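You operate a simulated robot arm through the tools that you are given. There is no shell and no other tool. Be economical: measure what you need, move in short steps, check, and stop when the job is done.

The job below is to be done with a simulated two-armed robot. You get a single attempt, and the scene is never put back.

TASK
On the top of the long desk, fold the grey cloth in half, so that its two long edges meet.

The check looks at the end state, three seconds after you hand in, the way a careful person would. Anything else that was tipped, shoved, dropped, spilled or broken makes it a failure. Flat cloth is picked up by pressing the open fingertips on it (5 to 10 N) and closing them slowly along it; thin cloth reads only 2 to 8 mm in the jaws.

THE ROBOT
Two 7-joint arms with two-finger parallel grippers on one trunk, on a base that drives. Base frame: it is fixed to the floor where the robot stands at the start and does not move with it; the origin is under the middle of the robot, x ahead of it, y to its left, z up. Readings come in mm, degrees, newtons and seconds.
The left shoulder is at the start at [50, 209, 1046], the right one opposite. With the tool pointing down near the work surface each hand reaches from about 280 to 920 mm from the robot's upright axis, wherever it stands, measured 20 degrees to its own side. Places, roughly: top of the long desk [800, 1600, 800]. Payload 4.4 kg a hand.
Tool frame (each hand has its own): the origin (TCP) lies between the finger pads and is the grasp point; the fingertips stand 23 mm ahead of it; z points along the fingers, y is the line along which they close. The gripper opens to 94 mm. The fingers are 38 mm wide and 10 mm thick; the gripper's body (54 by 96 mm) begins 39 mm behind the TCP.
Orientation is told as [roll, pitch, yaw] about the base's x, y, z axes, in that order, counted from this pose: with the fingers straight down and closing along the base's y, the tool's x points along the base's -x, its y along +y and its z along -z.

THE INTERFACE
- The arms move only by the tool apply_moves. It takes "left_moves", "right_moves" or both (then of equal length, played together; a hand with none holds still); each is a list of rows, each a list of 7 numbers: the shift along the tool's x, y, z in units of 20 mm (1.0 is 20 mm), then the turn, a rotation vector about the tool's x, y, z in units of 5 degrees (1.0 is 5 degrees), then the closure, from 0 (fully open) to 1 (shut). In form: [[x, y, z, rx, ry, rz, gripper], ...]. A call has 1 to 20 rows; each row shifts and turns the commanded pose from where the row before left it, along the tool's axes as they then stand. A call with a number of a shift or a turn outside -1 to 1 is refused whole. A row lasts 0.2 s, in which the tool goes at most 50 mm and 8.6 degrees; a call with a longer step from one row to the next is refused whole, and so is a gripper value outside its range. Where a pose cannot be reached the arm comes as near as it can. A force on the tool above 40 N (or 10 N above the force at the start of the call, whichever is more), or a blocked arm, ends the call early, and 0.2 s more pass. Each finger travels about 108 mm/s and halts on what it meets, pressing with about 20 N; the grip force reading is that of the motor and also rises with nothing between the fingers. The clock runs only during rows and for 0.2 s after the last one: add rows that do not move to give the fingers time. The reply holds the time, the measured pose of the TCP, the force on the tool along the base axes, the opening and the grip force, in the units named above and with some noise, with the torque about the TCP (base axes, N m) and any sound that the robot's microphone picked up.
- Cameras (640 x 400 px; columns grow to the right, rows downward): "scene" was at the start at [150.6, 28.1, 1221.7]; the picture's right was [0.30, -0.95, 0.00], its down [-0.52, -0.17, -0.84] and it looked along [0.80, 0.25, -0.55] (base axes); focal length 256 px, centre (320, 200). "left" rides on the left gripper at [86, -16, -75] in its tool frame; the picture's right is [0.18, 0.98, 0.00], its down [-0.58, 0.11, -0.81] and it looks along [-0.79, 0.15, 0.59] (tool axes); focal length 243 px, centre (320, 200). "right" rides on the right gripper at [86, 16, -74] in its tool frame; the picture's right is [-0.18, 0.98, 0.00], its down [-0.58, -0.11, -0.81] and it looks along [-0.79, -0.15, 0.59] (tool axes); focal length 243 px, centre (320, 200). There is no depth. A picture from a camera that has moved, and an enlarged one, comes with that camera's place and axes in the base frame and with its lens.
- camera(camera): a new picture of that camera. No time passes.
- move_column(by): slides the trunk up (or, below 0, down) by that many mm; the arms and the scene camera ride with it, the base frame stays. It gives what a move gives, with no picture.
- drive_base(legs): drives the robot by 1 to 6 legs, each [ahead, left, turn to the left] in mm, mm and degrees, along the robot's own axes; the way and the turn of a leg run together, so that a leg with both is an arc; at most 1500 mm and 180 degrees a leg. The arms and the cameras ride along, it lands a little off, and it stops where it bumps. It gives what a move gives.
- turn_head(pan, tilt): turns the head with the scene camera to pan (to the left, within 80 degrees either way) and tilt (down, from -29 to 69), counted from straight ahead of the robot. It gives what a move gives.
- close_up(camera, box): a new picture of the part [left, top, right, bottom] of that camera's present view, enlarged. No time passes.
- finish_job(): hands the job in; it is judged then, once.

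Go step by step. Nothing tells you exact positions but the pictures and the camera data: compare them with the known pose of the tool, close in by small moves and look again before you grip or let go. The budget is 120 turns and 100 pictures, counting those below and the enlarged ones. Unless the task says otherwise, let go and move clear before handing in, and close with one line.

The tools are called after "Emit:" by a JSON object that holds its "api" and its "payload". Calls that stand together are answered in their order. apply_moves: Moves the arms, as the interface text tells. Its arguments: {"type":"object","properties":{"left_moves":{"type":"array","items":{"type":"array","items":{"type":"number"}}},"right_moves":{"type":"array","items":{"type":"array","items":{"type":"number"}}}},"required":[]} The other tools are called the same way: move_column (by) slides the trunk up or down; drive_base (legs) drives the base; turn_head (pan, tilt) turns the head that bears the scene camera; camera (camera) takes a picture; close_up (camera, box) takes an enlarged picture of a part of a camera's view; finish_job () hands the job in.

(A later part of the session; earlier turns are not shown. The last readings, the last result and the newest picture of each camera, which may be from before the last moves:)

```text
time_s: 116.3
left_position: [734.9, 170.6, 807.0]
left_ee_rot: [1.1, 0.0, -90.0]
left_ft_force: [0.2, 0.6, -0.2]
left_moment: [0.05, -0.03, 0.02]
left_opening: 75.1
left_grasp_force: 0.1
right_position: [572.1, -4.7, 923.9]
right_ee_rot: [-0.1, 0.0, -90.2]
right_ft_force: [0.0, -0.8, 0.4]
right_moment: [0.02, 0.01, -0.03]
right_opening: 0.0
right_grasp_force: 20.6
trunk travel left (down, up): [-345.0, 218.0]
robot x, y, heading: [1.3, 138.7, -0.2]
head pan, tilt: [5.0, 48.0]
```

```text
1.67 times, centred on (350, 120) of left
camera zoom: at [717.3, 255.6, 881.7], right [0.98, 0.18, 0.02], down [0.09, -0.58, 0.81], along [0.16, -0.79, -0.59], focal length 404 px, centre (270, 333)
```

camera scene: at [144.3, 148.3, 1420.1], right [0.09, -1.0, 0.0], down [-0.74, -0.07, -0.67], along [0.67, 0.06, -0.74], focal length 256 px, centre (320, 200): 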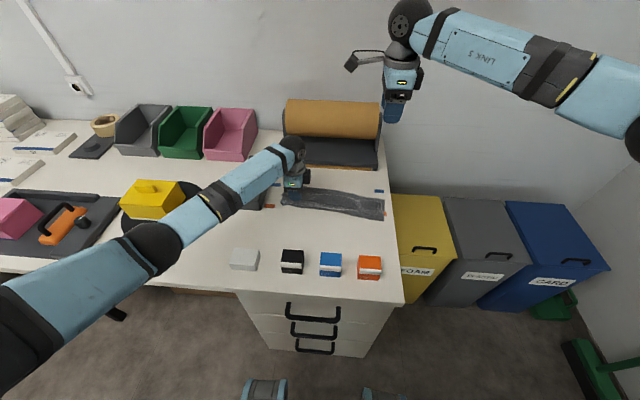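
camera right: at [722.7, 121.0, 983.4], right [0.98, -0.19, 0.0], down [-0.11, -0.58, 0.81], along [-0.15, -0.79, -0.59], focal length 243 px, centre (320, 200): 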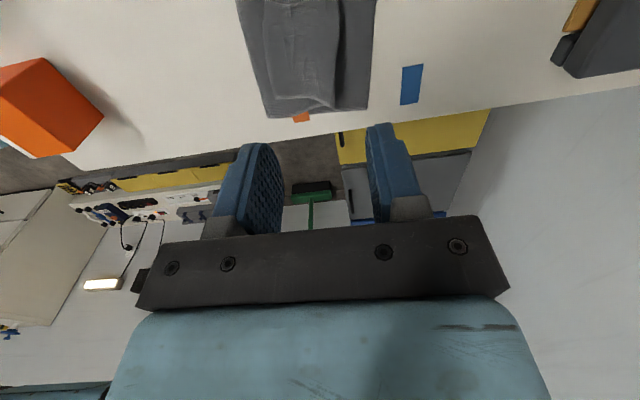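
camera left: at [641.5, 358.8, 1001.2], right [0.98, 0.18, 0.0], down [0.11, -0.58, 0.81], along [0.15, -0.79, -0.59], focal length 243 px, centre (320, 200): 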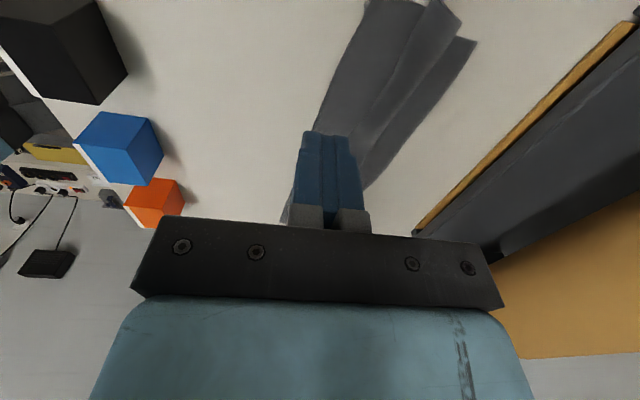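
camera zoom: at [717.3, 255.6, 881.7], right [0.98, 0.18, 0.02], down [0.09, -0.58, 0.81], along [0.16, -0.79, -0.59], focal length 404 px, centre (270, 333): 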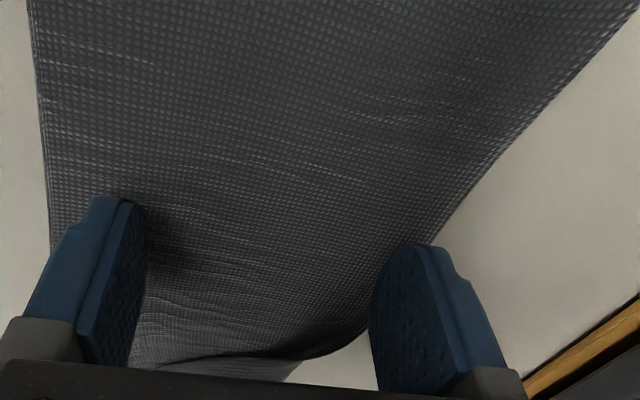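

That worked as well: the top layer is laid out to y≈170. I'll lift the left hand away, and the right hand does the next stretch.

Emit:
{"api": "apply_moves", "payload": {"left_moves": [[0, 0, -0.8, 0, 0, 0, 0.2], [0, 0, -1, 0, 0, 0, 0.2], [0, 0, -1, 0, 0, 0, 0.5], [1, -1, -1, 0, 0, 0, 1], [1, -1, -1, 0, 0, 0, 1], [1, -1, -1, 0, 0, 0, 1], [1, -1, 0, 0, 0, 0, 1], [1, -1, 0, 0, 0, 0, 1], [1, -1, 0, 0, 0, 0, 1]]}}

Emit:
{"api": "close_up", "payload": {"camera": "scene", "box": [260, 150, 400, 240]}}

```text
time_s: 118.3
left_position: [611.8, 290.8, 918.8]
left_ee_rot: [1.2, -0.1, -90.1]
left_ft_force: [-0.1, 0.0, -1.0]
left_moment: [0.01, 0.02, 0.02]
left_opening: 0.0
left_grasp_force: 19.8
right_position: [573.9, -4.2, 925.1]
right_ee_rot: [0.0, 0.0, -90.2]
right_ft_force: [0.0, -0.1, 1.5]
right_moment: [0.0, -0.01, -0.02]
right_opening: 0.1
right_grasp_force: 20.4
trunk travel left (down, up): [-345.0, 218.0]
robot x, y, heading: [-0.6, 141.8, 0.1]
head pan, tilt: [5.0, 48.0]
```

```text
4.44 times, centred on (330, 195) of scene
camera zoom: at [143.8, 149.2, 1420.1], right [0.09, -1.0, 0.0], down [-0.74, -0.07, -0.67], along [0.67, 0.06, -0.74], focal length 1138 px, centre (276, 222)
```

zoom: 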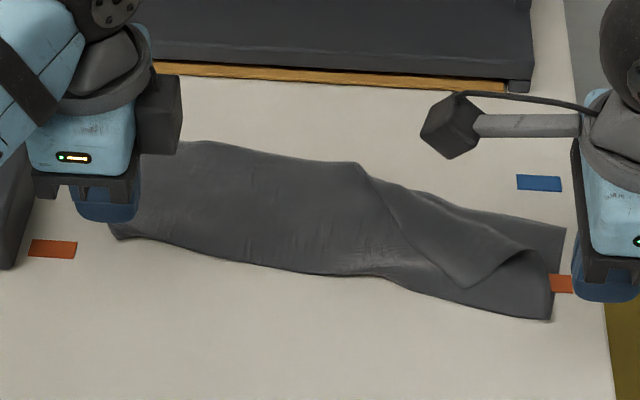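

Only a triangular flap at the right end remains, with its corner at about (662, 59) and the edge running up to about (749, 122). I'll bring the right hand behind that edge, yawed 40° so it pushes away and to the right, square to the flap.

Emit:
{"api": "apply_moves", "payload": {"right_moves": [[0.81, 0.975, 0, 0, 0, 0, 1], [0.81, 0.975, 0, 0, 0, 0, 1], [0.81, 0.975, 0, 0, 0, 0, 1], [0.81, 0.975, 0, 0, 0, 0, 1], [0.81, 0.975, 0, 0, 0, 0, 1], [0.81, 0.975, 0, 0, 0, 0, 1], [0, 0, 0, 0, 0, 1, 1], [0, 0, 0, 0, 0, 1, 1], [0, 0, 0, 0, 0, 1, 1], [0, 0, 0, 0, 0, 1, 1], [0, 0, 0, 0, 0, 1, 1], [0, 0, 0, 0, 0, 1, 1], [0, 0, 0, 0, 0, 1, 1], [0, 0, 0, 0, 0, 1, 1], [0, 0, 1, 0, 0, 0, 1], [0, 0, 1, 0, 0, 0, 1], [0, 0, 1, 0, 0, 0, 1], [0, 0, 1, 0, 0, 0, 1], [0, 0, 0.7, 0, 0, 0, 1]]}}

Emit:
{"api": "camera", "payload": {"camera": "right"}}

```text
time_s: 122.3
left_position: [612.5, 289.3, 919.6]
left_ee_rot: [1.0, -0.1, -90.0]
left_ft_force: [-0.9, -0.2, 1.0]
left_moment: [-0.03, -0.03, 0.0]
left_opening: 0.2
left_grasp_force: 20.1
right_position: [690.0, 91.4, 829.5]
right_ee_rot: [-0.1, -0.1, -130.2]
right_ft_force: [-0.1, 0.3, 0.1]
right_moment: [0.02, 0.02, -0.01]
right_opening: 0.3
right_grasp_force: 19.4
trunk travel left (down, up): [-345.0, 218.0]
robot x, y, heading: [5.3, 144.8, 0.0]
head pan, tilt: [5.0, 48.0]
```

```text
18 pictures are left
camera right: at [760.6, 148.8, 905.4], right [0.63, -0.78, 0.0], down [-0.46, -0.37, 0.81], along [-0.63, -0.51, -0.59], focal length 243 px, centre (320, 200)
```

right: 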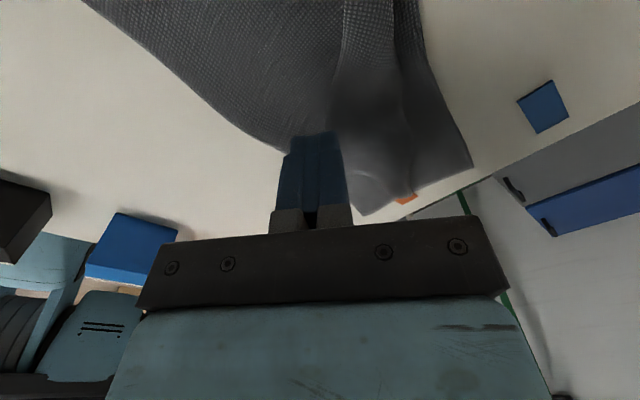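

Emit:
{"api": "apply_moves", "payload": {"right_moves": [[0, -0.2, 0.5, -0.22, 0, 0, 1], [0, 0, 0.5, 0, 0, 0, 1], [0, 0, 0.05, 0, 0, 0, 1], [0, 0, 0, 0, 0, 0, 1]]}}

Emit:
{"api": "close_up", "payload": {"camera": "right", "box": [180, 0, 520, 240]}}

```text
time_s: 123.3
left_position: [611.5, 290.1, 920.4]
left_ee_rot: [1.1, 0.1, -90.0]
left_ft_force: [0.7, 0.3, 0.5]
left_moment: [-0.02, 0.04, -0.04]
left_opening: 0.2
left_grasp_force: 19.7
right_position: [687.1, 93.5, 808.1]
right_ee_rot: [1.2, 0.0, -130.1]
right_ft_force: [0.7, -0.6, 0.1]
right_moment: [-0.01, 0.05, 0.0]
right_opening: 0.0
right_grasp_force: 20.1
trunk travel left (down, up): [-345.0, 218.0]
robot x, y, heading: [-2.8, 143.7, 0.2]
head pan, tilt: [5.0, 48.0]
```

```text
1.67 times, centred on (350, 120) of right
camera zoom: at [756.7, 152.5, 884.3], right [0.63, -0.78, 0.02], down [-0.47, -0.36, 0.8], along [-0.62, -0.52, -0.59], focal length 404 px, centre (270, 333)
```

zoom: 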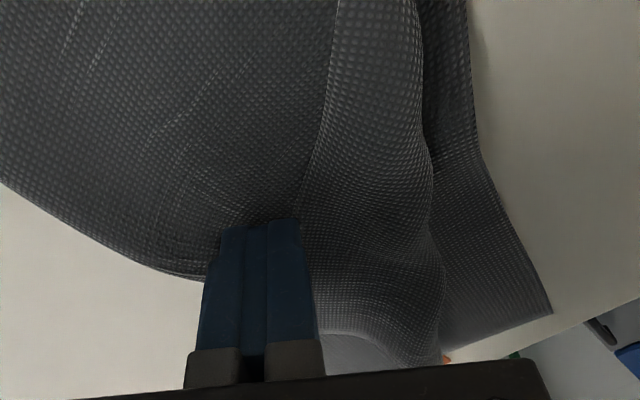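

Perfect alignment behind the flap edge. I'll press to contact and then spread fully.

Emit:
{"api": "apply_moves", "payload": {"right_moves": [[0, 0, 0.06, 0, 0, 0, 1], [0, 0, 0.05, 0, 0, 0, 1], [0, 0, 0, 0, 0, 0, 1]]}}

```text
time_s: 124.1
left_position: [613.1, 290.2, 919.3]
left_ee_rot: [1.2, 0.0, -90.0]
left_ft_force: [0.9, 0.0, -0.2]
left_moment: [0.01, -0.01, 0.01]
left_opening: 0.1
left_grasp_force: 20.0
right_position: [688.5, 94.9, 807.5]
right_ee_rot: [1.0, 0.0, -130.4]
right_ft_force: [1.4, 0.3, 1.2]
right_moment: [-0.03, 0.02, 0.02]
right_opening: 0.0
right_grasp_force: 20.0
trunk travel left (down, up): [-345.0, 218.0]
robot x, y, heading: [-0.8, 135.5, -0.2]
head pan, tilt: [5.0, 48.0]
```

Emit:
{"api": "apply_moves", "payload": {"right_moves": [[0, 0, 0.06, 0, 0, 0, 1], [0, 0, 0, 0, 0, 0, 1], [0, 0.1, 0, 0, 0, 0, 0.95], [0, 0.118, 0, 0, 0, 0, 0.9], [0, 0.118, 0, 0, 0, 0, 0.85], [0, 0.118, 0, 0, 0, 0, 0.8], [0, 0.118, 0, 0, 0, 0, 0.75], [0, 0.118, 0, 0, 0, 0, 0.7], [0, 0.118, 0, 0, 0, 0, 0.65], [0, 0.118, 0, 0, 0, 0, 0.6], [0, 0.118, 0, 0, 0, 0, 0.55], [0, 0.118, 0, 0, 0, 0, 0.5], [0, 0.118, 0, 0, 0, 0, 0.45], [0, 0.118, 0, 0, 0, 0, 0.4], [0, 0.118, 0, 0, 0, 0, 0.35], [0, 0.118, 0, 0, 0, 0, 0.3], [0, 0.118, 0, 0, 0, 0, 0.25], [0, 0.118, 0, 0, 0, 0, 0.2], [0, 0.118, 0, 0, 0, 0, 0.15], [0, 0.118, 0, 0, 0, 0, 0.1]]}}

Emit:
{"api": "close_up", "payload": {"camera": "right", "box": [180, 0, 520, 240]}}

```text
time_s: 128.3
left_position: [612.3, 290.1, 919.6]
left_ee_rot: [1.2, 0.1, -89.9]
left_ft_force: [0.2, -0.8, 1.1]
left_moment: [0.01, 0.0, -0.02]
left_opening: 0.0
left_grasp_force: 20.5
right_position: [721.2, 66.4, 806.8]
right_ee_rot: [1.1, -0.1, -130.2]
right_ft_force: [-0.7, 0.2, 1.2]
right_moment: [0.0, 0.0, 0.01]
right_opening: 84.3
right_grasp_force: 0.0
trunk travel left (down, up): [-345.0, 218.0]
robot x, y, heading: [0.8, 143.0, -0.1]
head pan, tilt: [5.0, 48.0]
```

```text
1.67 times, centred on (350, 120) of right
camera zoom: at [789.2, 124.5, 882.3], right [0.63, -0.78, 0.02], down [-0.47, -0.36, 0.8], along [-0.62, -0.52, -0.59], focal length 404 px, centre (270, 333)
```

zoom: 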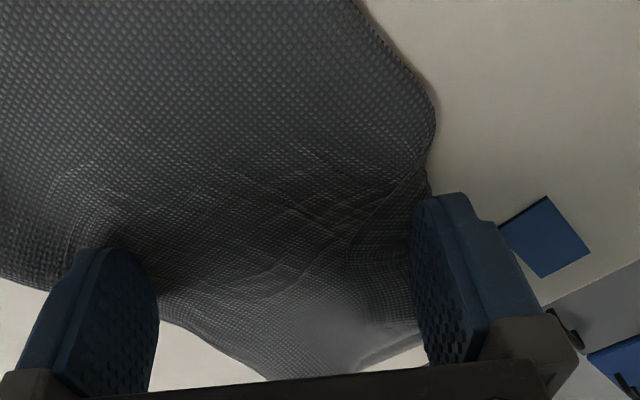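

The flap appears to have gone over. I'll lift the right hand clear and check the overall state.

Emit:
{"api": "apply_moves", "payload": {"right_moves": [[0, 0, -0.8, 0, 0, 0, 0.1], [0, 0, -1, 0, 0, 0, 0.1], [0, 0, -1, 0, 0, 0, 0.5], [0, 0, -1, 0, 0, 0, 1], [-1, -1, -1, 0, 0, 0, 1], [-1, -1, -1, 0, 0, 0, 1], [-1, -1, 0, 0, 0, 0, 1], [-1, -1, 0, 0, 0, 0, 1], [-1, -0.5, 0, 0, 0, 0, 1], [-1, 0, 0, 0, 0, 0, 1]], "left_moves": [[0, -0.5, 0, 0, 0, 0, 1], [0, -0.5, 0, 0, 0, 0, 1], [0, -0.5, 0, 0, 0, 0, 1], [0, -0.5, 0, 0, 0, 0, 1], [0, -0.5, 0, 0, 0, 0, 1], [0.5, 0, 0, 0, 0, 0, 1], [0.5, 0, 0, 0, 0, 0, 1], [0.5, 0, 0, 0, 0, 0, 1], [0.5, 0, 0, 0, 0, 0, 1], [0.5, 0, 0, 0, 0, 0, 1]]}}

Emit:
{"api": "close_up", "payload": {"camera": "scene", "box": [260, 150, 400, 240]}}

```text
time_s: 130.5
left_position: [561.8, 340.2, 920.2]
left_ee_rot: [1.0, 0.0, -90.0]
left_ft_force: [1.0, -0.5, 1.1]
left_moment: [0.0, 0.0, 0.0]
left_opening: 0.0
left_grasp_force: 20.2
right_position: [572.0, 33.9, 920.7]
right_ee_rot: [1.1, 0.0, -130.3]
right_ft_force: [-1.1, 0.2, 0.7]
right_moment: [0.01, -0.01, -0.01]
right_opening: 0.0
right_grasp_force: 20.1
trunk travel left (down, up): [-345.0, 218.0]
robot x, y, heading: [1.5, 138.9, 0.1]
head pan, tilt: [5.0, 48.0]
```

```text
4.44 times, centred on (330, 195) of scene
camera zoom: at [143.9, 147.8, 1420.1], right [0.09, -1.0, 0.0], down [-0.74, -0.06, -0.67], along [0.67, 0.06, -0.74], focal length 1138 px, centre (276, 222)
```

zoom: 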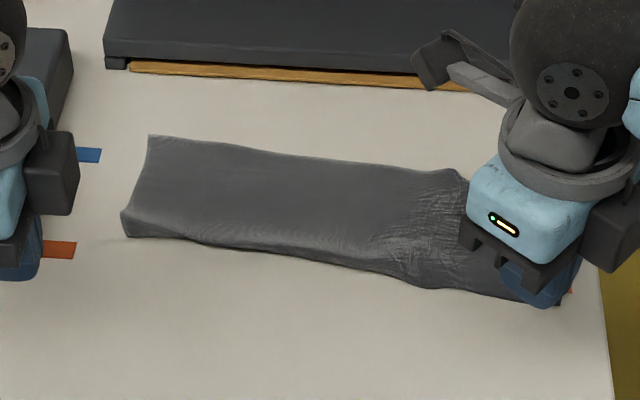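

Very nice: the left two thirds is folded with the edges together. I'll move the right hand off to see the right end.

Emit:
{"api": "apply_moves", "payload": {"right_moves": [[-0.64, -0.77, -0.5, 0, 0, 0, 1], [-0.64, -0.77, -0.5, 0, 0, 0, 1], [-0.64, -0.77, -0.5, 0, 0, 0, 1], [-0.64, -0.77, -0.5, 0, 0, 0, 1], [-0.64, -0.77, -0.5, 0, 0, 0, 1], [-0.64, -0.77, -0.5, 0, 0, 0, 1], [-0.9, 0.3, -0.5, 0, 0, 0, 1], [-0.9, 0.3, -0.5, 0, 0, 0, 1], [-0.9, 0.3, -0.5, 0, 0, 0, 1], [-0.9, 0.3, -0.5, 0, 0, 0, 1]]}}

Emit:
{"api": "close_up", "payload": {"camera": "scene", "box": [280, 160, 400, 230]}}

```text
time_s: 132.7
left_position: [561.5, 340.3, 919.4]
left_ee_rot: [1.1, 0.0, -90.0]
left_ft_force: [0.1, -0.5, -0.8]
left_moment: [0.01, -0.01, 0.02]
left_opening: 0.0
left_grasp_force: 20.6
right_position: [422.5, -32.9, 1018.5]
right_ee_rot: [1.1, -0.1, -130.2]
right_ft_force: [-0.6, 0.0, 0.8]
right_moment: [0.01, -0.01, 0.03]
right_opening: 0.0
right_grasp_force: 19.9
trunk travel left (down, up): [-345.0, 218.0]
robot x, y, heading: [-1.3, 136.7, 0.2]
head pan, tilt: [5.0, 48.0]
```

```text
5.33 times, centred on (340, 195) of scene
camera zoom: at [143.8, 147.7, 1420.1], right [0.09, -1.0, 0.0], down [-0.74, -0.06, -0.67], along [0.67, 0.06, -0.74], focal length 1366 px, centre (213, 227)
```

zoom: 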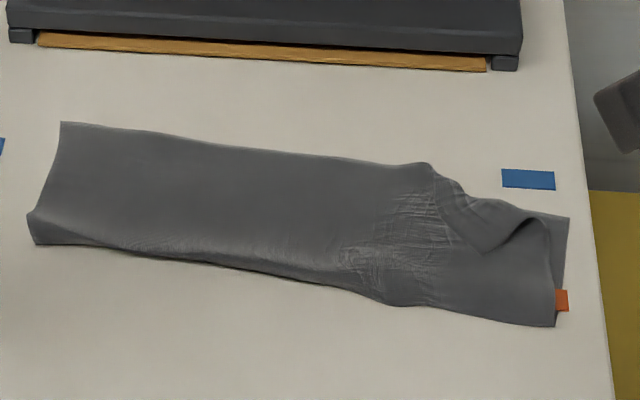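

Only the right corner is still tucked (corner at about (710, 28), crease running from (781, 61) to (737, −7)). I'll do the same push there with the right hand.

Emit:
{"api": "apply_moves", "payload": {"right_moves": [[0.96, 0.666, 0, 0, 0, 0, 1], [0.96, 0.666, 0, 0, 0, 0, 1], [0.96, 0.666, 0, 0, 0, 0, 1], [0.96, 0.666, 0, 0, 0, 0, 1], [0.96, 0.666, 0, 0, 0, 0, 1], [0.96, 0.666, 0.5, 0, 0, 0, 1], [0.96, 0.666, 0.5, 0, 0, 0, 1], [0.96, 0.666, 0.5, 0, 0, 0, 1], [0.96, 0.666, 0.5, 0, 0, 0, 1], [0.96, 0.666, 0.5, 0, 0, 0, 1], [0.96, 0.666, 0.5, 0, 0, 0, 1], [0.96, 0.666, 0.5, 0, 0, 0, 1], [0.96, 0.666, 0.5, 0, 0, 0, 1], [0, 0, 1, 0, 0, 0, 1], [0, 0, 1, 0, 0, 0, 1], [0, 0, 1, 0, 0, 0, 1], [0, 0, 1, 0, 0, 0, 1], [0, 0, 1, 0, 0, 0, 1], [0, 0, 1, 0, 0, 0, 1]]}}

Emit:
{"api": "apply_moves", "payload": {"right_moves": [[0, 0, 0.45, 0, 0, 0, 1], [0, 0, 0, 0, 0, 0, 1]]}}

Emit:
{"api": "close_up", "payload": {"camera": "right", "box": [180, 0, 520, 240]}}

```text
time_s: 136.7
left_position: [561.7, 339.9, 918.3]
left_ee_rot: [1.1, 0.0, -90.0]
left_ft_force: [0.3, 0.5, -0.5]
left_moment: [0.01, 0.0, 0.01]
left_opening: 0.0
left_grasp_force: 20.0
right_position: [719.2, 43.5, 822.4]
right_ee_rot: [1.1, 0.0, -130.3]
right_ft_force: [0.9, -0.8, -0.2]
right_moment: [-0.03, -0.01, -0.01]
right_opening: 0.4
right_grasp_force: 19.7
trunk travel left (down, up): [-345.0, 218.0]
robot x, y, heading: [4.0, 139.8, 0.0]
head pan, tilt: [5.0, 48.0]
```

```text
time_s: 137.3
left_position: [561.9, 340.4, 920.3]
left_ee_rot: [1.1, -0.1, -90.0]
left_ft_force: [0.6, -0.2, -0.7]
left_moment: [0.01, 0.02, -0.01]
left_opening: 0.0
left_grasp_force: 20.2
right_position: [719.3, 42.5, 813.1]
right_ee_rot: [1.1, 0.0, -130.2]
right_ft_force: [-0.4, -0.6, -0.3]
right_moment: [0.06, -0.01, 0.01]
right_opening: 0.3
right_grasp_force: 20.2
trunk travel left (down, up): [-345.0, 218.0]
robot x, y, heading: [-0.1, 138.4, 0.0]
head pan, tilt: [5.0, 48.0]
```

```text
1.67 times, centred on (350, 120) of right
camera zoom: at [787.7, 100.7, 889.6], right [0.63, -0.78, 0.02], down [-0.47, -0.36, 0.8], along [-0.62, -0.52, -0.59], focal length 404 px, centre (270, 333)
```

zoom: 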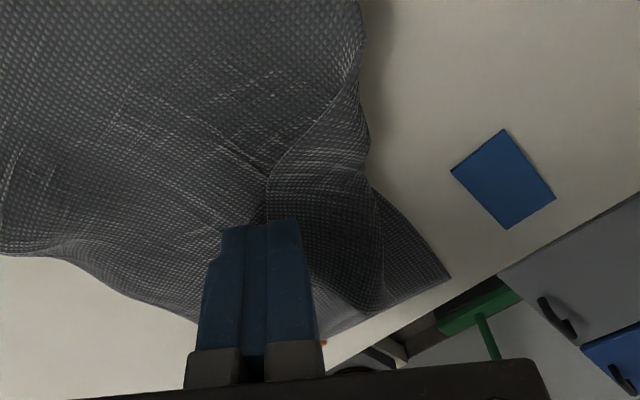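

The finger overlaps the flap edge slightly. I'll back off 14 mm, lower to skim contact and check.

Emit:
{"api": "apply_moves", "payload": {"right_moves": [[0, -0.7, 0, 0, 0, 0, 1], [0, 0, 0.27, 0, 0, 0, 1], [0, 0, 0, 0, 0, 0, 1]]}}

Emit:
{"api": "close_up", "payload": {"camera": "right", "box": [180, 0, 520, 240]}}

```text
time_s: 138.1
left_position: [562.6, 340.7, 919.2]
left_ee_rot: [1.0, -0.1, -90.0]
left_ft_force: [0.6, 0.0, 0.8]
left_moment: [-0.01, -0.02, 0.01]
left_opening: 0.0
left_grasp_force: 20.1
right_position: [707.9, 52.3, 808.2]
right_ee_rot: [1.0, 0.0, -130.4]
right_ft_force: [-0.6, -0.2, -0.4]
right_moment: [0.01, 0.0, -0.03]
right_opening: 0.0
right_grasp_force: 20.0
trunk travel left (down, up): [-345.0, 218.0]
robot x, y, heading: [2.3, 141.0, 0.2]
head pan, tilt: [5.0, 48.0]
```

```text
1.67 times, centred on (350, 120) of right
camera zoom: at [777.2, 110.1, 883.9], right [0.63, -0.78, 0.02], down [-0.47, -0.36, 0.8], along [-0.62, -0.52, -0.59], focal length 404 px, centre (270, 333)
```

zoom: 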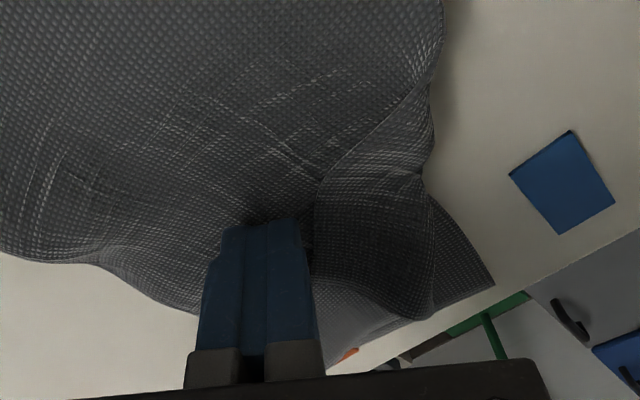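

Now the finger is just behind the edge. Pressing and spreading.

Emit:
{"api": "apply_moves", "payload": {"right_moves": [[0, 0, 0.08, 0, 0, 0, 1], [0, 0, 0.05, 0, 0, 0, 1], [0, 0, 0, 0, 0, 0, 1]]}}

```text
time_s: 138.9
left_position: [563.1, 340.2, 919.6]
left_ee_rot: [1.1, 0.0, -90.0]
left_ft_force: [0.6, 0.2, -0.2]
left_moment: [0.01, -0.03, -0.02]
left_opening: 0.3
left_grasp_force: 20.5
right_position: [708.1, 50.7, 805.3]
right_ee_rot: [1.1, 0.0, -130.3]
right_ft_force: [0.4, 0.6, 0.8]
right_moment: [0.01, 0.02, -0.03]
right_opening: 0.0
right_grasp_force: 20.1
trunk travel left (down, up): [-345.0, 218.0]
robot x, y, heading: [1.4, 139.8, -0.3]
head pan, tilt: [5.0, 48.0]
```

Emit:
{"api": "apply_moves", "payload": {"right_moves": [[0, 0, 0.05, 0, 0, 0, 1], [0, 0, 0, 0, 0, 0, 1], [0, 0.1, 0, 0, 0, 0, 0.95], [0, 0.118, 0, 0, 0, 0, 0.9], [0, 0.118, 0, 0, 0, 0, 0.85], [0, 0.118, 0, 0, 0, 0, 0.8], [0, 0.118, 0, 0, 0, 0, 0.75], [0, 0.118, 0, 0, 0, 0, 0.7], [0, 0.118, 0, 0, 0, 0, 0.65], [0, 0.118, 0, 0, 0, 0, 0.6], [0, 0.118, 0, 0, 0, 0, 0.55], [0, 0.118, 0, 0, 0, 0, 0.5], [0, 0.118, 0, 0, 0, 0, 0.45], [0, 0.118, 0, 0, 0, 0, 0.4], [0, 0.118, 0, 0, 0, 0, 0.35], [0, 0.118, 0, 0, 0, 0, 0.3], [0, 0.118, 0, 0, 0, 0, 0.25], [0, 0.118, 0, 0, 0, 0, 0.2], [0, 0, 0, 0, 0, 0, 0.2]]}}

Emit:
{"api": "close_up", "payload": {"camera": "right", "box": [180, 0, 520, 240]}}

```text
time_s: 142.9
left_position: [562.5, 340.7, 919.2]
left_ee_rot: [1.2, 0.0, -90.0]
left_ft_force: [0.0, 0.1, 0.2]
left_moment: [-0.01, -0.02, 0.02]
left_opening: 0.0
left_grasp_force: 19.6
right_position: [736.6, 27.0, 806.4]
right_ee_rot: [1.1, -0.1, -130.2]
right_ft_force: [-1.0, 1.2, 7.1]
right_moment: [0.26, 0.28, 0.01]
right_opening: 76.2
right_grasp_force: 0.8
trunk travel left (down, up): [-345.0, 218.0]
robot x, y, heading: [1.6, 143.5, 0.2]
head pan, tilt: [5.0, 48.0]
```

```text
1.67 times, centred on (350, 120) of right
camera zoom: at [805.5, 85.3, 881.8], right [0.63, -0.78, 0.02], down [-0.47, -0.36, 0.8], along [-0.62, -0.52, -0.59], focal length 404 px, centre (270, 333)
```

zoom: 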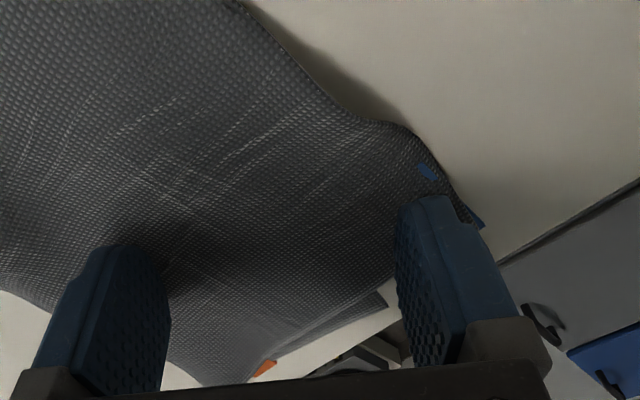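

The corner has gone over. I'll lift away and look.

Emit:
{"api": "apply_moves", "payload": {"right_moves": [[0, 0, -0.8, 0, 0, 0, 0.2], [0, 0, -1, 0, 0, 0, 0.2], [0, 0, -1, 0, 0, 0, 0.5], [0, 0, -1, 0, 0, 0, 1], [-0.64, -0.77, -1, 0, 0, 0, 1], [-0.64, -0.77, -1, 0, 0, 0, 1], [-0.64, -0.77, -1, 0, 0, 0, 1], [-0.64, -0.77, -1, 0, 0, 0, 1], [-0.64, -0.77, -1, 0, 0, 0, 1], [-0.64, -0.77, -1, 0, 0, 0, 1], [-0.64, -0.77, -0.5, 0, 0, 0, 1], [-0.64, -0.77, 0, 0, 0, 0, 1], [-0.64, -0.77, 0, 0, 0, 0, 1], [-0.64, -0.77, 0, 0, 0, 0, 1], [-0.64, -0.77, 0, 0, 0, 0, 1], [-0.64, -0.77, 0, 0, 0, 0, 1], [-0.64, -0.77, 0, 0, 0, 0, 1], [-0.64, -0.77, 0, 0, 0, 0, 1]]}}

Emit:
{"api": "close_up", "payload": {"camera": "scene", "box": [280, 160, 400, 230]}}

```text
time_s: 146.7
left_position: [561.2, 340.2, 920.2]
left_ee_rot: [1.0, 0.0, -90.0]
left_ft_force: [-0.3, 0.6, -0.2]
left_moment: [0.02, 0.0, 0.02]
left_opening: 0.1
left_grasp_force: 20.5
right_position: [453.4, 31.3, 1006.6]
right_ee_rot: [1.1, 0.1, -130.3]
right_ft_force: [0.1, -0.2, 0.2]
right_moment: [0.03, -0.01, 0.02]
right_opening: 0.0
right_grasp_force: 20.1
trunk travel left (down, up): [-345.0, 218.0]
robot x, y, heading: [0.6, 140.1, -0.1]
head pan, tilt: [5.0, 48.0]
```

```text
5.33 times, centred on (340, 195) of scene
camera zoom: at [144.0, 148.1, 1420.1], right [0.09, -1.0, 0.0], down [-0.74, -0.06, -0.67], along [0.67, 0.06, -0.74], focal length 1366 px, centre (213, 227)
```

zoom: 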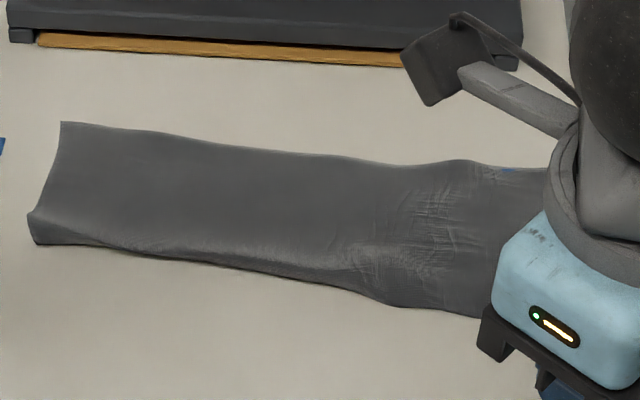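

Emit:
{"api": "apply_moves", "payload": {"right_moves": [[-0.766, 0.643, 0, 0, 0, 0, 1], [-0.766, 0.643, 0, 0, 0, 0, 1], [-0.766, 0.643, 0, 0, 0, 0, 1], [-0.766, 0.643, 0, 0, 0, 0, 1], [-0.766, 0.643, 0, 0, 0, 0, 1], [-0.766, 0.643, 0, 0, 0, 0, 1], [-0.766, 0.643, 0, 0, 0, 0, 1], [-0.766, 0.643, 0, 0, 0, 0, 1]], "left_moves": [[0, 1, 0, 0, 0, 0, 1], [0, 1, 0, 0, 0, 0, 1], [0, 1, 0, 0, 0, 0, 1], [0, 1, 0, 0, 0, 0, 1], [0, 1, 0, 0, 0, 0, 1], [0, 1, 0, 0, 0, 0, 1], [0, 1, 0, 0, 0, 0, 1], [0, 1, 0, 0, 0, 0, 1]]}}

Emit:
{"api": "close_up", "payload": {"camera": "scene", "box": [280, 160, 400, 230]}}

Emit:
{"api": "close_up", "payload": {"camera": "left", "box": [180, 0, 520, 220]}}

```text
time_s: 148.5
left_position: [722.9, 339.6, 921.2]
left_ee_rot: [1.2, 0.0, -90.1]
left_ft_force: [-0.3, -0.3, -0.3]
left_moment: [0.05, 0.01, 0.0]
left_opening: 0.0
left_grasp_force: 20.2
right_position: [452.5, -128.7, 1009.5]
right_ee_rot: [1.2, 0.0, -130.2]
right_ft_force: [0.9, -0.4, 0.1]
right_moment: [0.01, 0.0, -0.01]
right_opening: 0.0
right_grasp_force: 19.8
trunk travel left (down, up): [-345.0, 218.0]
robot x, y, heading: [3.4, 142.7, 0.1]
head pan, tilt: [5.0, 48.0]
```

```text
5.33 times, centred on (340, 195) of scene
camera zoom: at [144.2, 147.2, 1420.0], right [0.09, -1.0, 0.0], down [-0.74, -0.06, -0.67], along [0.67, 0.06, -0.74], focal length 1366 px, centre (213, 227)
```

zoom: 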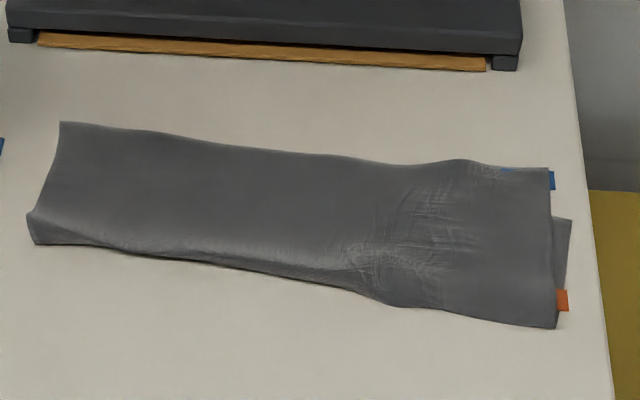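

```text
1.82 times, centred on (350, 110) of left
camera zoom: at [705.3, 425.1, 997.6], right [0.98, 0.18, 0.02], down [0.09, -0.58, 0.81], along [0.16, -0.79, -0.59], focal length 441 px, centre (266, 364)
```

zoom: 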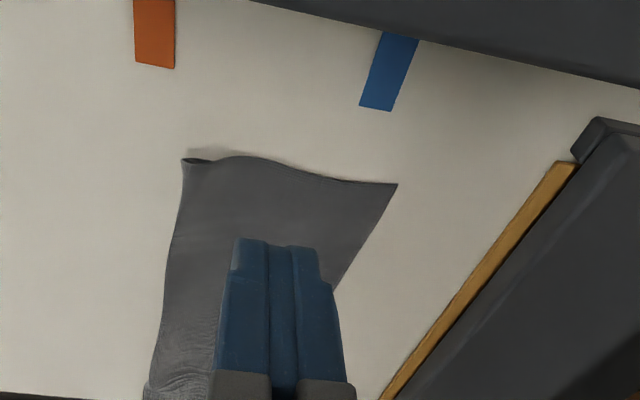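

The fold is nearly right: top and bottom coincide in shape, but the top edge overhangs the bottom edge, by roughly 15–20 mm on the left and about 43 mm at the right end. I'll square it by closing one gripper over it: near finger pinning the stack, far finger at desk level pushing the overhanging edge back flush. Right end first.

Emit:
{"api": "apply_moves", "payload": {"right_moves": [[0, 0, 0, 0, 0, -0.943, 0.5], [0, 0, 0, 0, 0, -0.943, 0], [0, 0, 0, 0, 0, -0.943, 0], [0, 0, 0, 0, 0, -0.943, 0], [0, 0, 0, 0, 0, -0.943, 0], [0, 0, 0, 0, 0, -0.943, 0], [0, 0, 0, 0, 0, -0.943, 0], [0.65, 0.947, 0, 0, 0, 0, 0], [0.65, 0.947, 0, 0, 0, 0, 0], [0.65, 0.947, 0, 0, 0, 0, 0], [0.65, 0.947, 0, 0, 0, 0, 0], [0.65, 0.947, 0, 0, 0, 0, 0], [0.65, 0.947, 0, 0, 0, 0, 0], [0.65, 0.947, 0, 0, 0, 0, 0], [0.65, 0.947, 0, 0, 0, 0, 0], [0.65, 0.947, 0, 0, 0, 0, 0], [0.65, 0.947, 0, 0, 0, 0, 0], [0.65, 0.947, 0, 0, 0, 0, 0], [0.65, 0.947, 0, 0, 0, 0, 0], [0.65, 0.947, 0, 0, 0, 0, 0]]}}

Emit:
{"api": "apply_moves", "payload": {"right_moves": [[0.65, 0.947, 0, 0.56, 0, 0, 0], [0, 0, 1, 0, 0, 0, 0], [0, 0, 1, 0, 0, 0, 0], [0, 0, 1, 0, 0, 0, 0], [0, 0, 1, 0, 0, 0, 0], [0, 0, 1, 0, 0, 0, 0], [0, 0, 1, 0, 0, 0, 0], [0, 0, 1, 0, 0, 0, 0], [0, 0, 1, 0, 0, 0, 0], [0, 0, 1, 0, 0, 0, 0]]}}

Emit:
{"api": "close_up", "payload": {"camera": "right", "box": [160, 0, 500, 240]}}

```text
time_s: 152.7
left_position: [723.8, 340.1, 921.3]
left_ee_rot: [1.1, 0.0, -90.1]
left_ft_force: [0.9, -0.2, -0.2]
left_moment: [-0.01, 0.03, -0.04]
left_opening: 0.0
left_grasp_force: 19.8
right_position: [718.8, 10.1, 1010.9]
right_ee_rot: [0.9, -0.6, -97.1]
right_ft_force: [1.0, 0.2, -0.4]
right_moment: [0.01, -0.01, -0.02]
right_opening: 94.0
right_grasp_force: 0.1
trunk travel left (down, up): [-345.0, 218.0]
robot x, y, heading: [-2.6, 144.1, -0.2]
head pan, tilt: [5.0, 48.0]
```

```text
time_s: 154.9
left_position: [722.9, 340.3, 922.2]
left_ee_rot: [1.1, 0.0, -90.0]
left_ft_force: [-0.9, -0.9, 1.0]
left_moment: [0.02, 0.0, -0.02]
left_opening: 0.1
left_grasp_force: 20.0
right_position: [732.5, 18.0, 830.8]
right_ee_rot: [-1.9, -0.6, -97.3]
right_ft_force: [0.7, -0.9, 1.2]
right_moment: [-0.04, 0.01, 0.0]
right_opening: 94.0
right_grasp_force: 0.0
trunk travel left (down, up): [-345.0, 218.0]
robot x, y, heading: [-0.1, 142.7, -0.1]
head pan, tilt: [5.0, 48.0]
```

```text
1.67 times, centred on (330, 120) of right
camera zoom: at [764.8, 103.4, 904.6], right [0.95, -0.31, -0.03], down [-0.15, -0.56, 0.82], along [-0.27, -0.77, -0.58], focal length 404 px, centre (303, 333)
```

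zoom: 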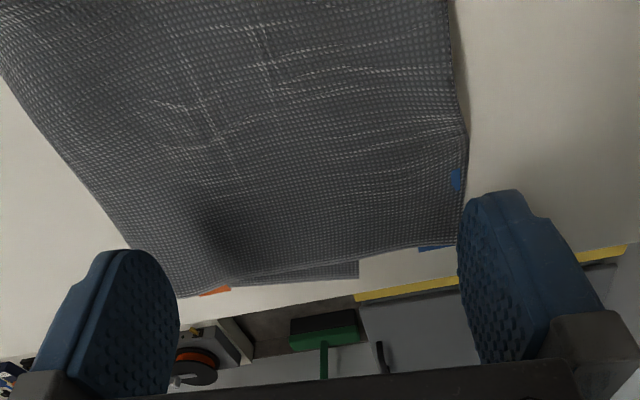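

The lower corner shows about 40 mm inside the top corner, as measured. I'll shift 11 mm so the far finger clears the top edge (x≈788), and lower.

Emit:
{"api": "apply_moves", "payload": {"right_moves": [[0, 0.6, 0, 0, 0, 0, 0], [0, 0, 0.6, 0, 0, 0, 0], [0, 0, 0.6, 0, 0, 0, 0], [0, 0, 0.05, 0, 0, 0, 0], [0, 0, 0, 0, 0, 0, 0]]}}

```text
time_s: 156.1
left_position: [722.3, 341.0, 922.2]
left_ee_rot: [1.1, -0.1, -90.0]
left_ft_force: [0.0, 0.0, 0.5]
left_moment: [0.02, 0.01, -0.02]
left_opening: 0.0
left_grasp_force: 20.5
right_position: [743.4, 16.7, 805.7]
right_ee_rot: [-1.9, -0.6, -97.3]
right_ft_force: [0.6, 0.1, 0.7]
right_moment: [0.01, 0.0, 0.02]
right_opening: 94.1
right_grasp_force: 0.0
trunk travel left (down, up): [-345.0, 218.0]
robot x, y, heading: [-0.5, 139.8, 0.1]
head pan, tilt: [5.0, 48.0]
```

Emit:
{"api": "apply_moves", "payload": {"right_moves": [[0, 0, 0.06, 0, 0, 0, 0], [0, 0, 0, 0, 0, 0, 0]]}}

```text
time_s: 156.7
left_position: [723.3, 340.8, 922.0]
left_ee_rot: [1.1, -0.1, -90.0]
left_ft_force: [0.8, -0.1, 0.8]
left_moment: [0.02, 0.0, 0.0]
left_opening: 0.0
left_grasp_force: 19.5
right_position: [743.6, 16.5, 806.0]
right_ee_rot: [-1.9, -0.6, -97.3]
right_ft_force: [-0.4, -0.7, 1.3]
right_moment: [-0.02, -0.1, 0.0]
right_opening: 94.0
right_grasp_force: 0.1
trunk travel left (down, up): [-345.0, 218.0]
robot x, y, heading: [0.7, 140.9, 0.1]
head pan, tilt: [5.0, 48.0]
```

Emit:
{"api": "apply_moves", "payload": {"right_moves": [[0, 0, 0.02, -0.12, 0, 0, 0], [0, 0, 0.03, 0, 0, 0, 0], [0, 0, 0, 0, 0, 0, 0]]}}

```text
time_s: 157.5
left_position: [721.0, 340.8, 922.3]
left_ee_rot: [1.1, 0.0, -89.9]
left_ft_force: [-0.4, -0.3, 0.4]
left_moment: [0.02, -0.02, -0.01]
left_opening: 0.0
left_grasp_force: 19.6
right_position: [745.0, 17.0, 804.6]
right_ee_rot: [-1.2, -0.6, -97.3]
right_ft_force: [-0.9, 1.1, 4.9]
right_moment: [0.04, 0.21, 0.0]
right_opening: 94.0
right_grasp_force: 0.0
trunk travel left (down, up): [-345.0, 218.0]
robot x, y, heading: [-1.6, 139.9, -0.1]
head pan, tilt: [5.0, 48.0]
```

The near finger is loaded and the far one is skimming. I'll close slowly to push the top edge back about 37 mm.

Emit:
{"api": "apply_moves", "payload": {"right_moves": [[0, 0, 0.02, 0, 0, 0, 0], [0, -0.118, 0, 0, 0, 0, 0.05], [0, -0.118, 0, 0, 0, 0, 0.1], [0, -0.118, 0, 0, 0, 0, 0.15], [0, -0.118, 0, 0, 0, 0, 0.2], [0, -0.118, 0, 0, 0, 0, 0.25], [0, -0.118, 0, 0, 0, 0, 0.3], [0, -0.118, 0, 0, 0, 0, 0.35], [0, -0.118, 0, 0, 0, 0, 0.4], [0, 0, 0, 0, 0, 0, 0.4]]}}

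Emit:
{"api": "close_up", "payload": {"camera": "right", "box": [160, 0, 500, 240]}}

```text
time_s: 159.7
left_position: [722.4, 341.5, 923.3]
left_ee_rot: [1.1, 0.0, -90.0]
left_ft_force: [0.6, 0.3, 0.0]
left_moment: [-0.01, 0.02, 0.01]
left_opening: 0.0
left_grasp_force: 19.8
right_position: [724.9, 19.5, 804.6]
right_ee_rot: [-1.2, -0.6, -97.3]
right_ft_force: [2.3, -0.3, 8.4]
right_moment: [-0.06, 0.25, 0.02]
right_opening: 55.8
right_grasp_force: 0.1
trunk travel left (down, up): [-345.0, 218.0]
robot x, y, heading: [-0.6, 139.3, -0.1]
head pan, tilt: [5.0, 48.0]
```

```text
1.67 times, centred on (330, 120) of right
camera zoom: at [755.1, 105.0, 878.9], right [0.95, -0.31, -0.02], down [-0.16, -0.56, 0.81], along [-0.26, -0.77, -0.58], focal length 404 px, centre (303, 333)
```

zoom: 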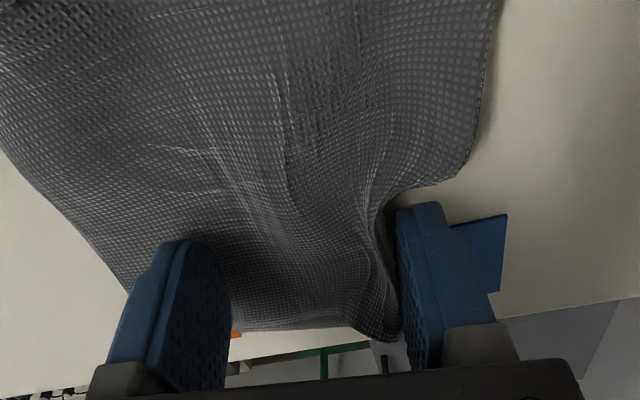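

The top edge is pushed back flush, leaving some slack bulging in the upper layer. Next I'll pin the joined edges with the far finger and iron the slack toward the fold by opening the near finger −x.

Emit:
{"api": "apply_moves", "payload": {"right_moves": [[0, 0.05, -0.6, 0, 0, 0, 0.38], [0, 0, -1, 0, 0, 0, 0.38], [0, 0, -0.9, 0, 0, 0, 1], [0, 0.75, 0, 0, 0, 0, 1], [0, 0, 0, 0, 0, 0, 1], [0, 0, 1, 0, 0, 0, 1], [0, 0, 1, 0, 0, 0, 1], [0, 0, 0.4, 0, 0, 0, 1], [0, 0, 0, 0, 0, 0, 1]]}}

Emit:
{"api": "close_up", "payload": {"camera": "right", "box": [160, 0, 500, 240]}}

```text
time_s: 161.7
left_position: [722.4, 340.1, 921.8]
left_ee_rot: [1.1, -0.1, -90.1]
left_ft_force: [0.8, -1.2, -0.2]
left_moment: [0.03, 0.03, 0.01]
left_opening: 0.0
left_grasp_force: 20.3
right_position: [741.1, 17.4, 806.7]
right_ee_rot: [-1.2, -0.6, -97.4]
right_ft_force: [2.0, -0.5, 6.3]
right_moment: [-0.01, -0.05, 0.01]
right_opening: 0.1
right_grasp_force: 20.0
trunk travel left (down, up): [-345.0, 218.0]
robot x, y, heading: [2.6, 142.4, -0.1]
head pan, tilt: [5.0, 48.0]
```

```text
1.67 times, centred on (330, 120) of right
camera zoom: at [771.2, 102.3, 880.0], right [0.95, -0.31, -0.02], down [-0.16, -0.56, 0.81], along [-0.26, -0.77, -0.58], focal length 404 px, centre (303, 333)
```

zoom: 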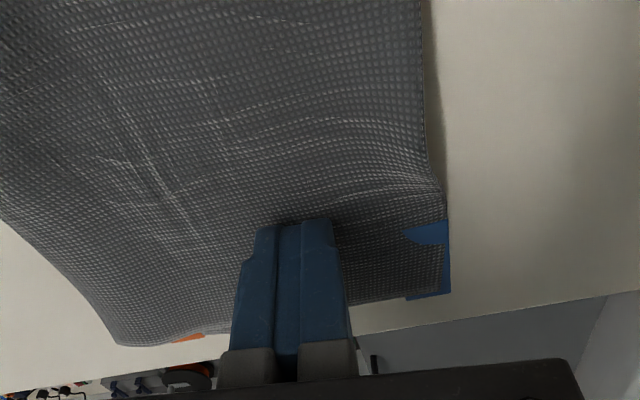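

The cloth is springy and eased back once released. From the measured lengths, the edges agree well on the left and middle; only the right corner of the top layer overhangs (0 to 43 mm over the last ~80 mm). I'll pinch that corner's edge, lift it, and re-lay it about 40 mm nearer.

Emit:
{"api": "apply_moves", "payload": {"right_moves": [[0, 0, -1, 0, 0, 0, 1], [0, 0, -0.5, 0, 0, 0, 0.52], [-0.25, 0.6, 0, 0, 0, 0, 0.52], [-0.2, 0.64, 0, 0, 0, 0, 0.52], [0, 0, 0.9, 0, 0, 0, 0.52], [0, 0, 0.5, 0, 0, 0, 0.52], [0, 0, 0.1, 0, 0, 0, 0.52], [0, 0, 0, 0, 0, 0, 0.52]]}}

Emit:
{"api": "close_up", "payload": {"camera": "right", "box": [160, 0, 500, 240]}}

```text
time_s: 163.5
left_position: [722.9, 340.5, 923.8]
left_ee_rot: [1.1, 0.0, -90.0]
left_ft_force: [-0.7, -0.6, -0.4]
left_moment: [0.01, 0.01, 0.02]
left_opening: 0.0
left_grasp_force: 19.6
right_position: [763.9, 4.5, 804.7]
right_ee_rot: [-1.2, -0.6, -97.3]
right_ft_force: [-0.5, -1.4, 2.6]
right_moment: [-0.02, 0.03, -0.02]
right_opening: 45.1
right_grasp_force: 0.0
trunk travel left (down, up): [-345.0, 218.0]
robot x, y, heading: [-1.3, 140.2, 0.1]
head pan, tilt: [5.0, 48.0]
```

```text
1.67 times, centred on (330, 120) of right
camera zoom: at [794.9, 90.5, 879.6], right [0.95, -0.31, -0.02], down [-0.16, -0.56, 0.81], along [-0.26, -0.77, -0.58], focal length 404 px, centre (303, 333)
```

zoom: 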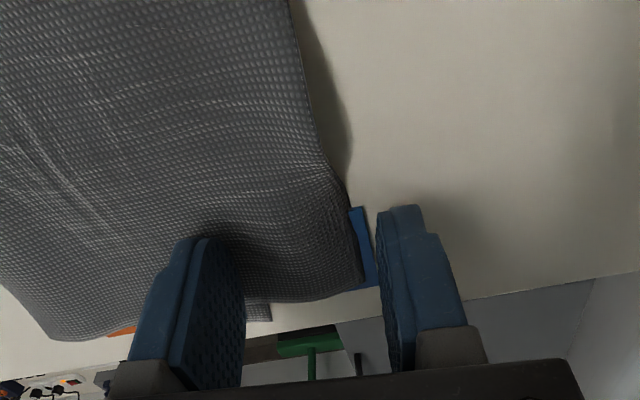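

Good: the top corner is between the fingers, and the lower corner shows about 30 mm behind it. Pinching now.

Emit:
{"api": "apply_moves", "payload": {"right_moves": [[0, 0, 0.03, 0, 0, 0, 0.55], [0, 0, 0, 0, 0, 0, 0.58], [0, 0, 0, 0, 0, 0, 0.61], [0, 0, 0, 0, 0, 0, 0.64], [0, 0, 0, 0, 0, 0, 0.67], [0, 0, 0, 0, 0, 0, 0.7], [0, 0, 0, 0, 0, 0, 0.73], [0, 0, 0, 0, 0, 0, 0.76], [0, 0, 0, 0, 0, 0, 0.79], [0, 0, 0, 0, 0, 0, 0.82], [0, 0, 0, 0, 0, 0, 0.85], [0, 0, 0, 0, 0, 0, 0.88], [0, 0, 0, 0, 0, 0, 0.91], [0, 0, 0, 0, 0, 0, 0.94], [0, 0, 0, 0, 0, 0, 0.97], [0, 0, 0, 0, 0, 0, 1], [0, 0, 0, 0, 0, 0, 1], [0, 0, 0, 0, 0, 0, 1]]}}

```text
time_s: 167.3
left_position: [722.5, 341.3, 923.2]
left_ee_rot: [1.2, 0.0, -90.0]
left_ft_force: [-0.7, 0.4, 0.1]
left_moment: [0.0, 0.02, -0.01]
left_opening: 0.1
left_grasp_force: 20.2
right_position: [764.6, 4.0, 804.6]
right_ee_rot: [-1.3, -0.6, -97.3]
right_ft_force: [-1.1, -0.6, 8.6]
right_moment: [0.02, 0.05, -0.01]
right_opening: 3.2
right_grasp_force: 20.5
trunk travel left (down, up): [-345.0, 218.0]
robot x, y, heading: [-2.3, 141.1, 0.2]
head pan, tilt: [5.0, 48.0]
```

The pinch reads 3.2 mm, a single doubled sheet. I'll lift, shift 35 mm toward the fold, lower and release gently.

Emit:
{"api": "apply_moves", "payload": {"right_moves": [[0, 0, -0.7, 0, 0, 0, 1], [0, -0.2, -0.8, 0, 0, 0, 1], [0, -0.3, -0.7, 0, 0, 0, 1], [0, -0.4, -0.3, 0, 0, 0, 1], [0, -0.4, 0, 0, 0, 0, 1], [0, -0.3, 0.5, 0, 0, 0, 1], [0, -0.15, 0.7, 0, 0, 0, 1], [0, 0, 0.7, 0, 0, 0, 1], [0, 0, 0.35, 0, 0, 0, 1], [0, 0, 0, 0, 0, 0, 0.9], [0, 0, 0, 0, 0, 0, 0.8], [0, 0, 0, 0, 0, 0, 0.7], [0, 0, 0, 0, 0, 0, 0.6], [0, 0, 0, 0, 0, 0, 0.5]]}}

Emit:
{"api": "close_up", "payload": {"camera": "right", "box": [160, 0, 500, 240]}}

```text
time_s: 170.3
left_position: [721.6, 340.3, 920.5]
left_ee_rot: [1.0, 0.1, -90.1]
left_ft_force: [0.3, 0.1, -0.5]
left_moment: [-0.02, 0.04, 0.0]
left_opening: 0.0
left_grasp_force: 20.0
right_position: [729.7, 8.9, 809.9]
right_ee_rot: [-1.2, -0.7, -97.3]
right_ft_force: [-0.5, 0.3, -0.4]
right_moment: [0.01, -0.02, 0.01]
right_opening: 47.0
right_grasp_force: 0.0
trunk travel left (down, up): [-345.0, 218.0]
robot x, y, heading: [1.3, 138.9, -0.1]
head pan, tilt: [5.0, 48.0]
```

```text
1.67 times, centred on (330, 120) of right
camera zoom: at [760.4, 94.9, 884.3], right [0.95, -0.31, -0.02], down [-0.16, -0.56, 0.81], along [-0.26, -0.77, -0.58], focal length 404 px, centre (303, 333)
```

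zoom: 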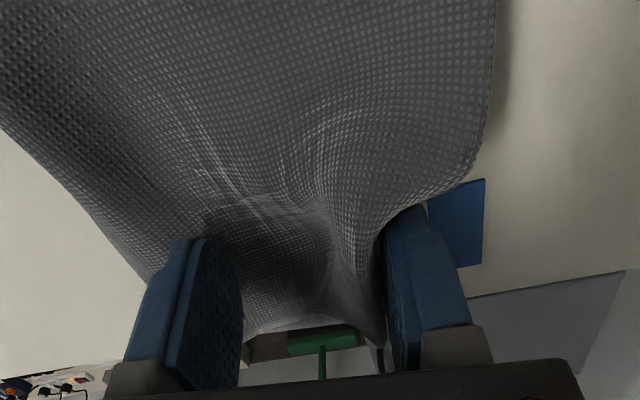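

The corner edge now rests against the far finger, near the lower corner. I'll withdraw straight up and inspect.

Emit:
{"api": "apply_moves", "payload": {"right_moves": [[0, 0, 0, 0, 0, 0, 0.5], [0, 0, -0.4, 0, 0, 0, 0.5], [0, 0, -0.6, 0, 0, 0, 0.5], [0, 0, -1, 0, 0, 0, 0.5], [0, 0, -1, 0, 0, 0, 1], [0, -1, -1, 0, 0, 0, 1], [0, -1, -1, 0, 0, 0, 1], [0, -1, -1, 0, 0, 0, 1], [0, -1, -1, 0, 0, 0, 1], [0, -1, -1, 0, 0, 0, 1], [0, -1, 0, 0, 0, 0, 1], [0, -1, 0, 0, 0, 0, 1], [0, -1, 0, 0, 0, 0, 1], [-1, -1, 0, 0, 0, 0, 1], [-1, -1, 0, 0, 0, 0, 1], [-1, -1, 0, 0, 0, 0, 1], [-1, -1, 0, 0, 0, 0, 1], [-1, -1, 0, 0, 0, 0, 1], [-1, -1, 0, 0, 0, 0, 1], [-1, -1, 0, 0, 0, 0, 1]]}}

Emit:
{"api": "close_up", "payload": {"camera": "scene", "box": [280, 160, 400, 230]}}

```text
time_s: 174.5
left_position: [720.7, 339.7, 922.8]
left_ee_rot: [1.0, 0.1, -90.0]
left_ft_force: [-0.7, -0.6, -0.7]
left_moment: [-0.02, -0.02, -0.03]
left_opening: 0.1
left_grasp_force: 19.6
right_position: [416.1, -90.8, 978.5]
right_ee_rot: [-1.3, -0.5, -97.2]
right_ft_force: [-0.3, -1.1, 0.6]
right_moment: [-0.02, -0.03, 0.04]
right_opening: 0.0
right_grasp_force: 20.2
trunk travel left (down, up): [-345.0, 218.0]
robot x, y, heading: [2.7, 135.9, -0.1]
head pan, tilt: [5.0, 48.0]
```

```text
5.33 times, centred on (340, 195) of scene
camera zoom: at [143.4, 147.5, 1420.2], right [0.09, -1.0, 0.0], down [-0.74, -0.06, -0.67], along [0.67, 0.06, -0.74], focal length 1366 px, centre (213, 227)
```

zoom: 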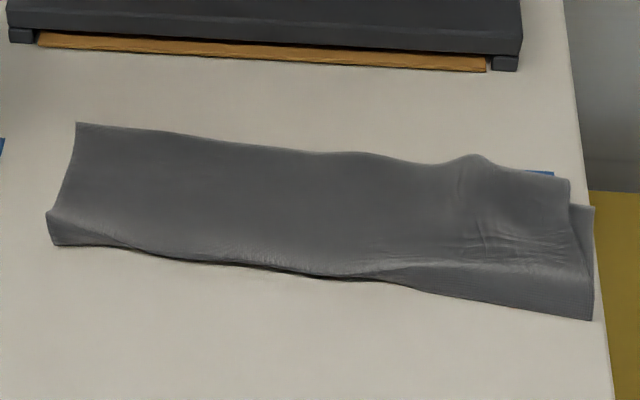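

The right-end overhang has halved, to about 22 mm at the corner. I'll repeat the pinch-and-re-lay once more with a slightly larger shift.

Emit:
{"api": "apply_moves", "payload": {"right_moves": [[0.406, 0.985, 0, 0, 0, 0, 0.52], [0.406, 0.985, 0, 0, 0, 0, 0.52], [0.406, 0.985, 0, 0, 0, 0, 0.52], [0.406, 0.985, 0, 0, 0, 0, 0.52], [0.406, 0.985, 0, 0, 0, 0, 0.52], [0.406, 0.985, 0, 0, 0, 0, 0.52], [0.406, 0.985, 0, 0, 0, 0, 0.52], [0.406, 0.985, 0, 0, 0, 0, 0.52], [0.406, 0.985, 0, 0, 0, 0, 0.52], [0.406, 0.985, 0, 0, 0, 0, 0.52], [0.406, 0.985, 0, 0, 0, 0, 0.52], [0.406, 0.985, 0, 0, 0, 0, 0.52], [0.406, 0.985, 0, 0, 0, 0, 0.52], [0.406, 0.985, 0, 0, 0, 0, 0.52], [0.406, 0.985, 0, 0, 0, 0, 0.52], [0.406, 0.985, 0, 0, 0, 0, 0.52], [0.406, 0.985, 0, 0, 0, 0, 0.52]]}}

Emit:
{"api": "apply_moves", "payload": {"right_moves": [[0, 0, 1, 0, 0, 0, 0.52], [0, 0, 1, 0, 0, 0, 0.52], [0, 0, 1, 0, 0, 0, 0.52], [0, 0, 1, 0, 0, 0, 0.52], [0, 0, 1, 0, 0, 0, 0.52], [0, 0, 1, 0, 0, 0, 0.52], [0, 0, 1, 0, 0, 0, 0.52], [0, 0, 1, 0, 0, 0, 0.52], [0, 0, 0.4, 0, 0, 0, 0.52], [0, 0, 0, 0, 0, 0, 0.52]]}}

```text
time_s: 178.1
left_position: [723.8, 341.0, 922.6]
left_ee_rot: [1.1, 0.0, -90.0]
left_ft_force: [0.3, -1.6, 1.0]
left_moment: [0.01, 0.0, -0.04]
left_opening: 0.1
left_grasp_force: 19.9
right_position: [767.8, 2.4, 970.2]
right_ee_rot: [-1.2, -0.6, -97.3]
right_ft_force: [0.3, 0.5, -0.1]
right_moment: [0.01, 0.0, 0.01]
right_opening: 45.3
right_grasp_force: 0.2
trunk travel left (down, up): [-345.0, 218.0]
robot x, y, heading: [-0.4, 142.1, -0.1]
head pan, tilt: [5.0, 48.0]
```

```text
time_s: 180.3
left_position: [720.9, 339.4, 923.7]
left_ee_rot: [1.2, 0.0, -90.0]
left_ft_force: [0.4, 0.0, -1.1]
left_moment: [0.0, 0.04, -0.01]
left_opening: 0.0
left_grasp_force: 20.3
right_position: [764.4, 2.6, 804.8]
right_ee_rot: [-1.1, -0.5, -97.3]
right_ft_force: [1.8, -1.9, 16.2]
right_moment: [-0.08, 0.21, 0.02]
right_opening: 44.4
right_grasp_force: 0.0
trunk travel left (down, up): [-345.0, 218.0]
robot x, y, heading: [2.9, 141.0, 0.0]
head pan, tilt: [5.0, 48.0]
```

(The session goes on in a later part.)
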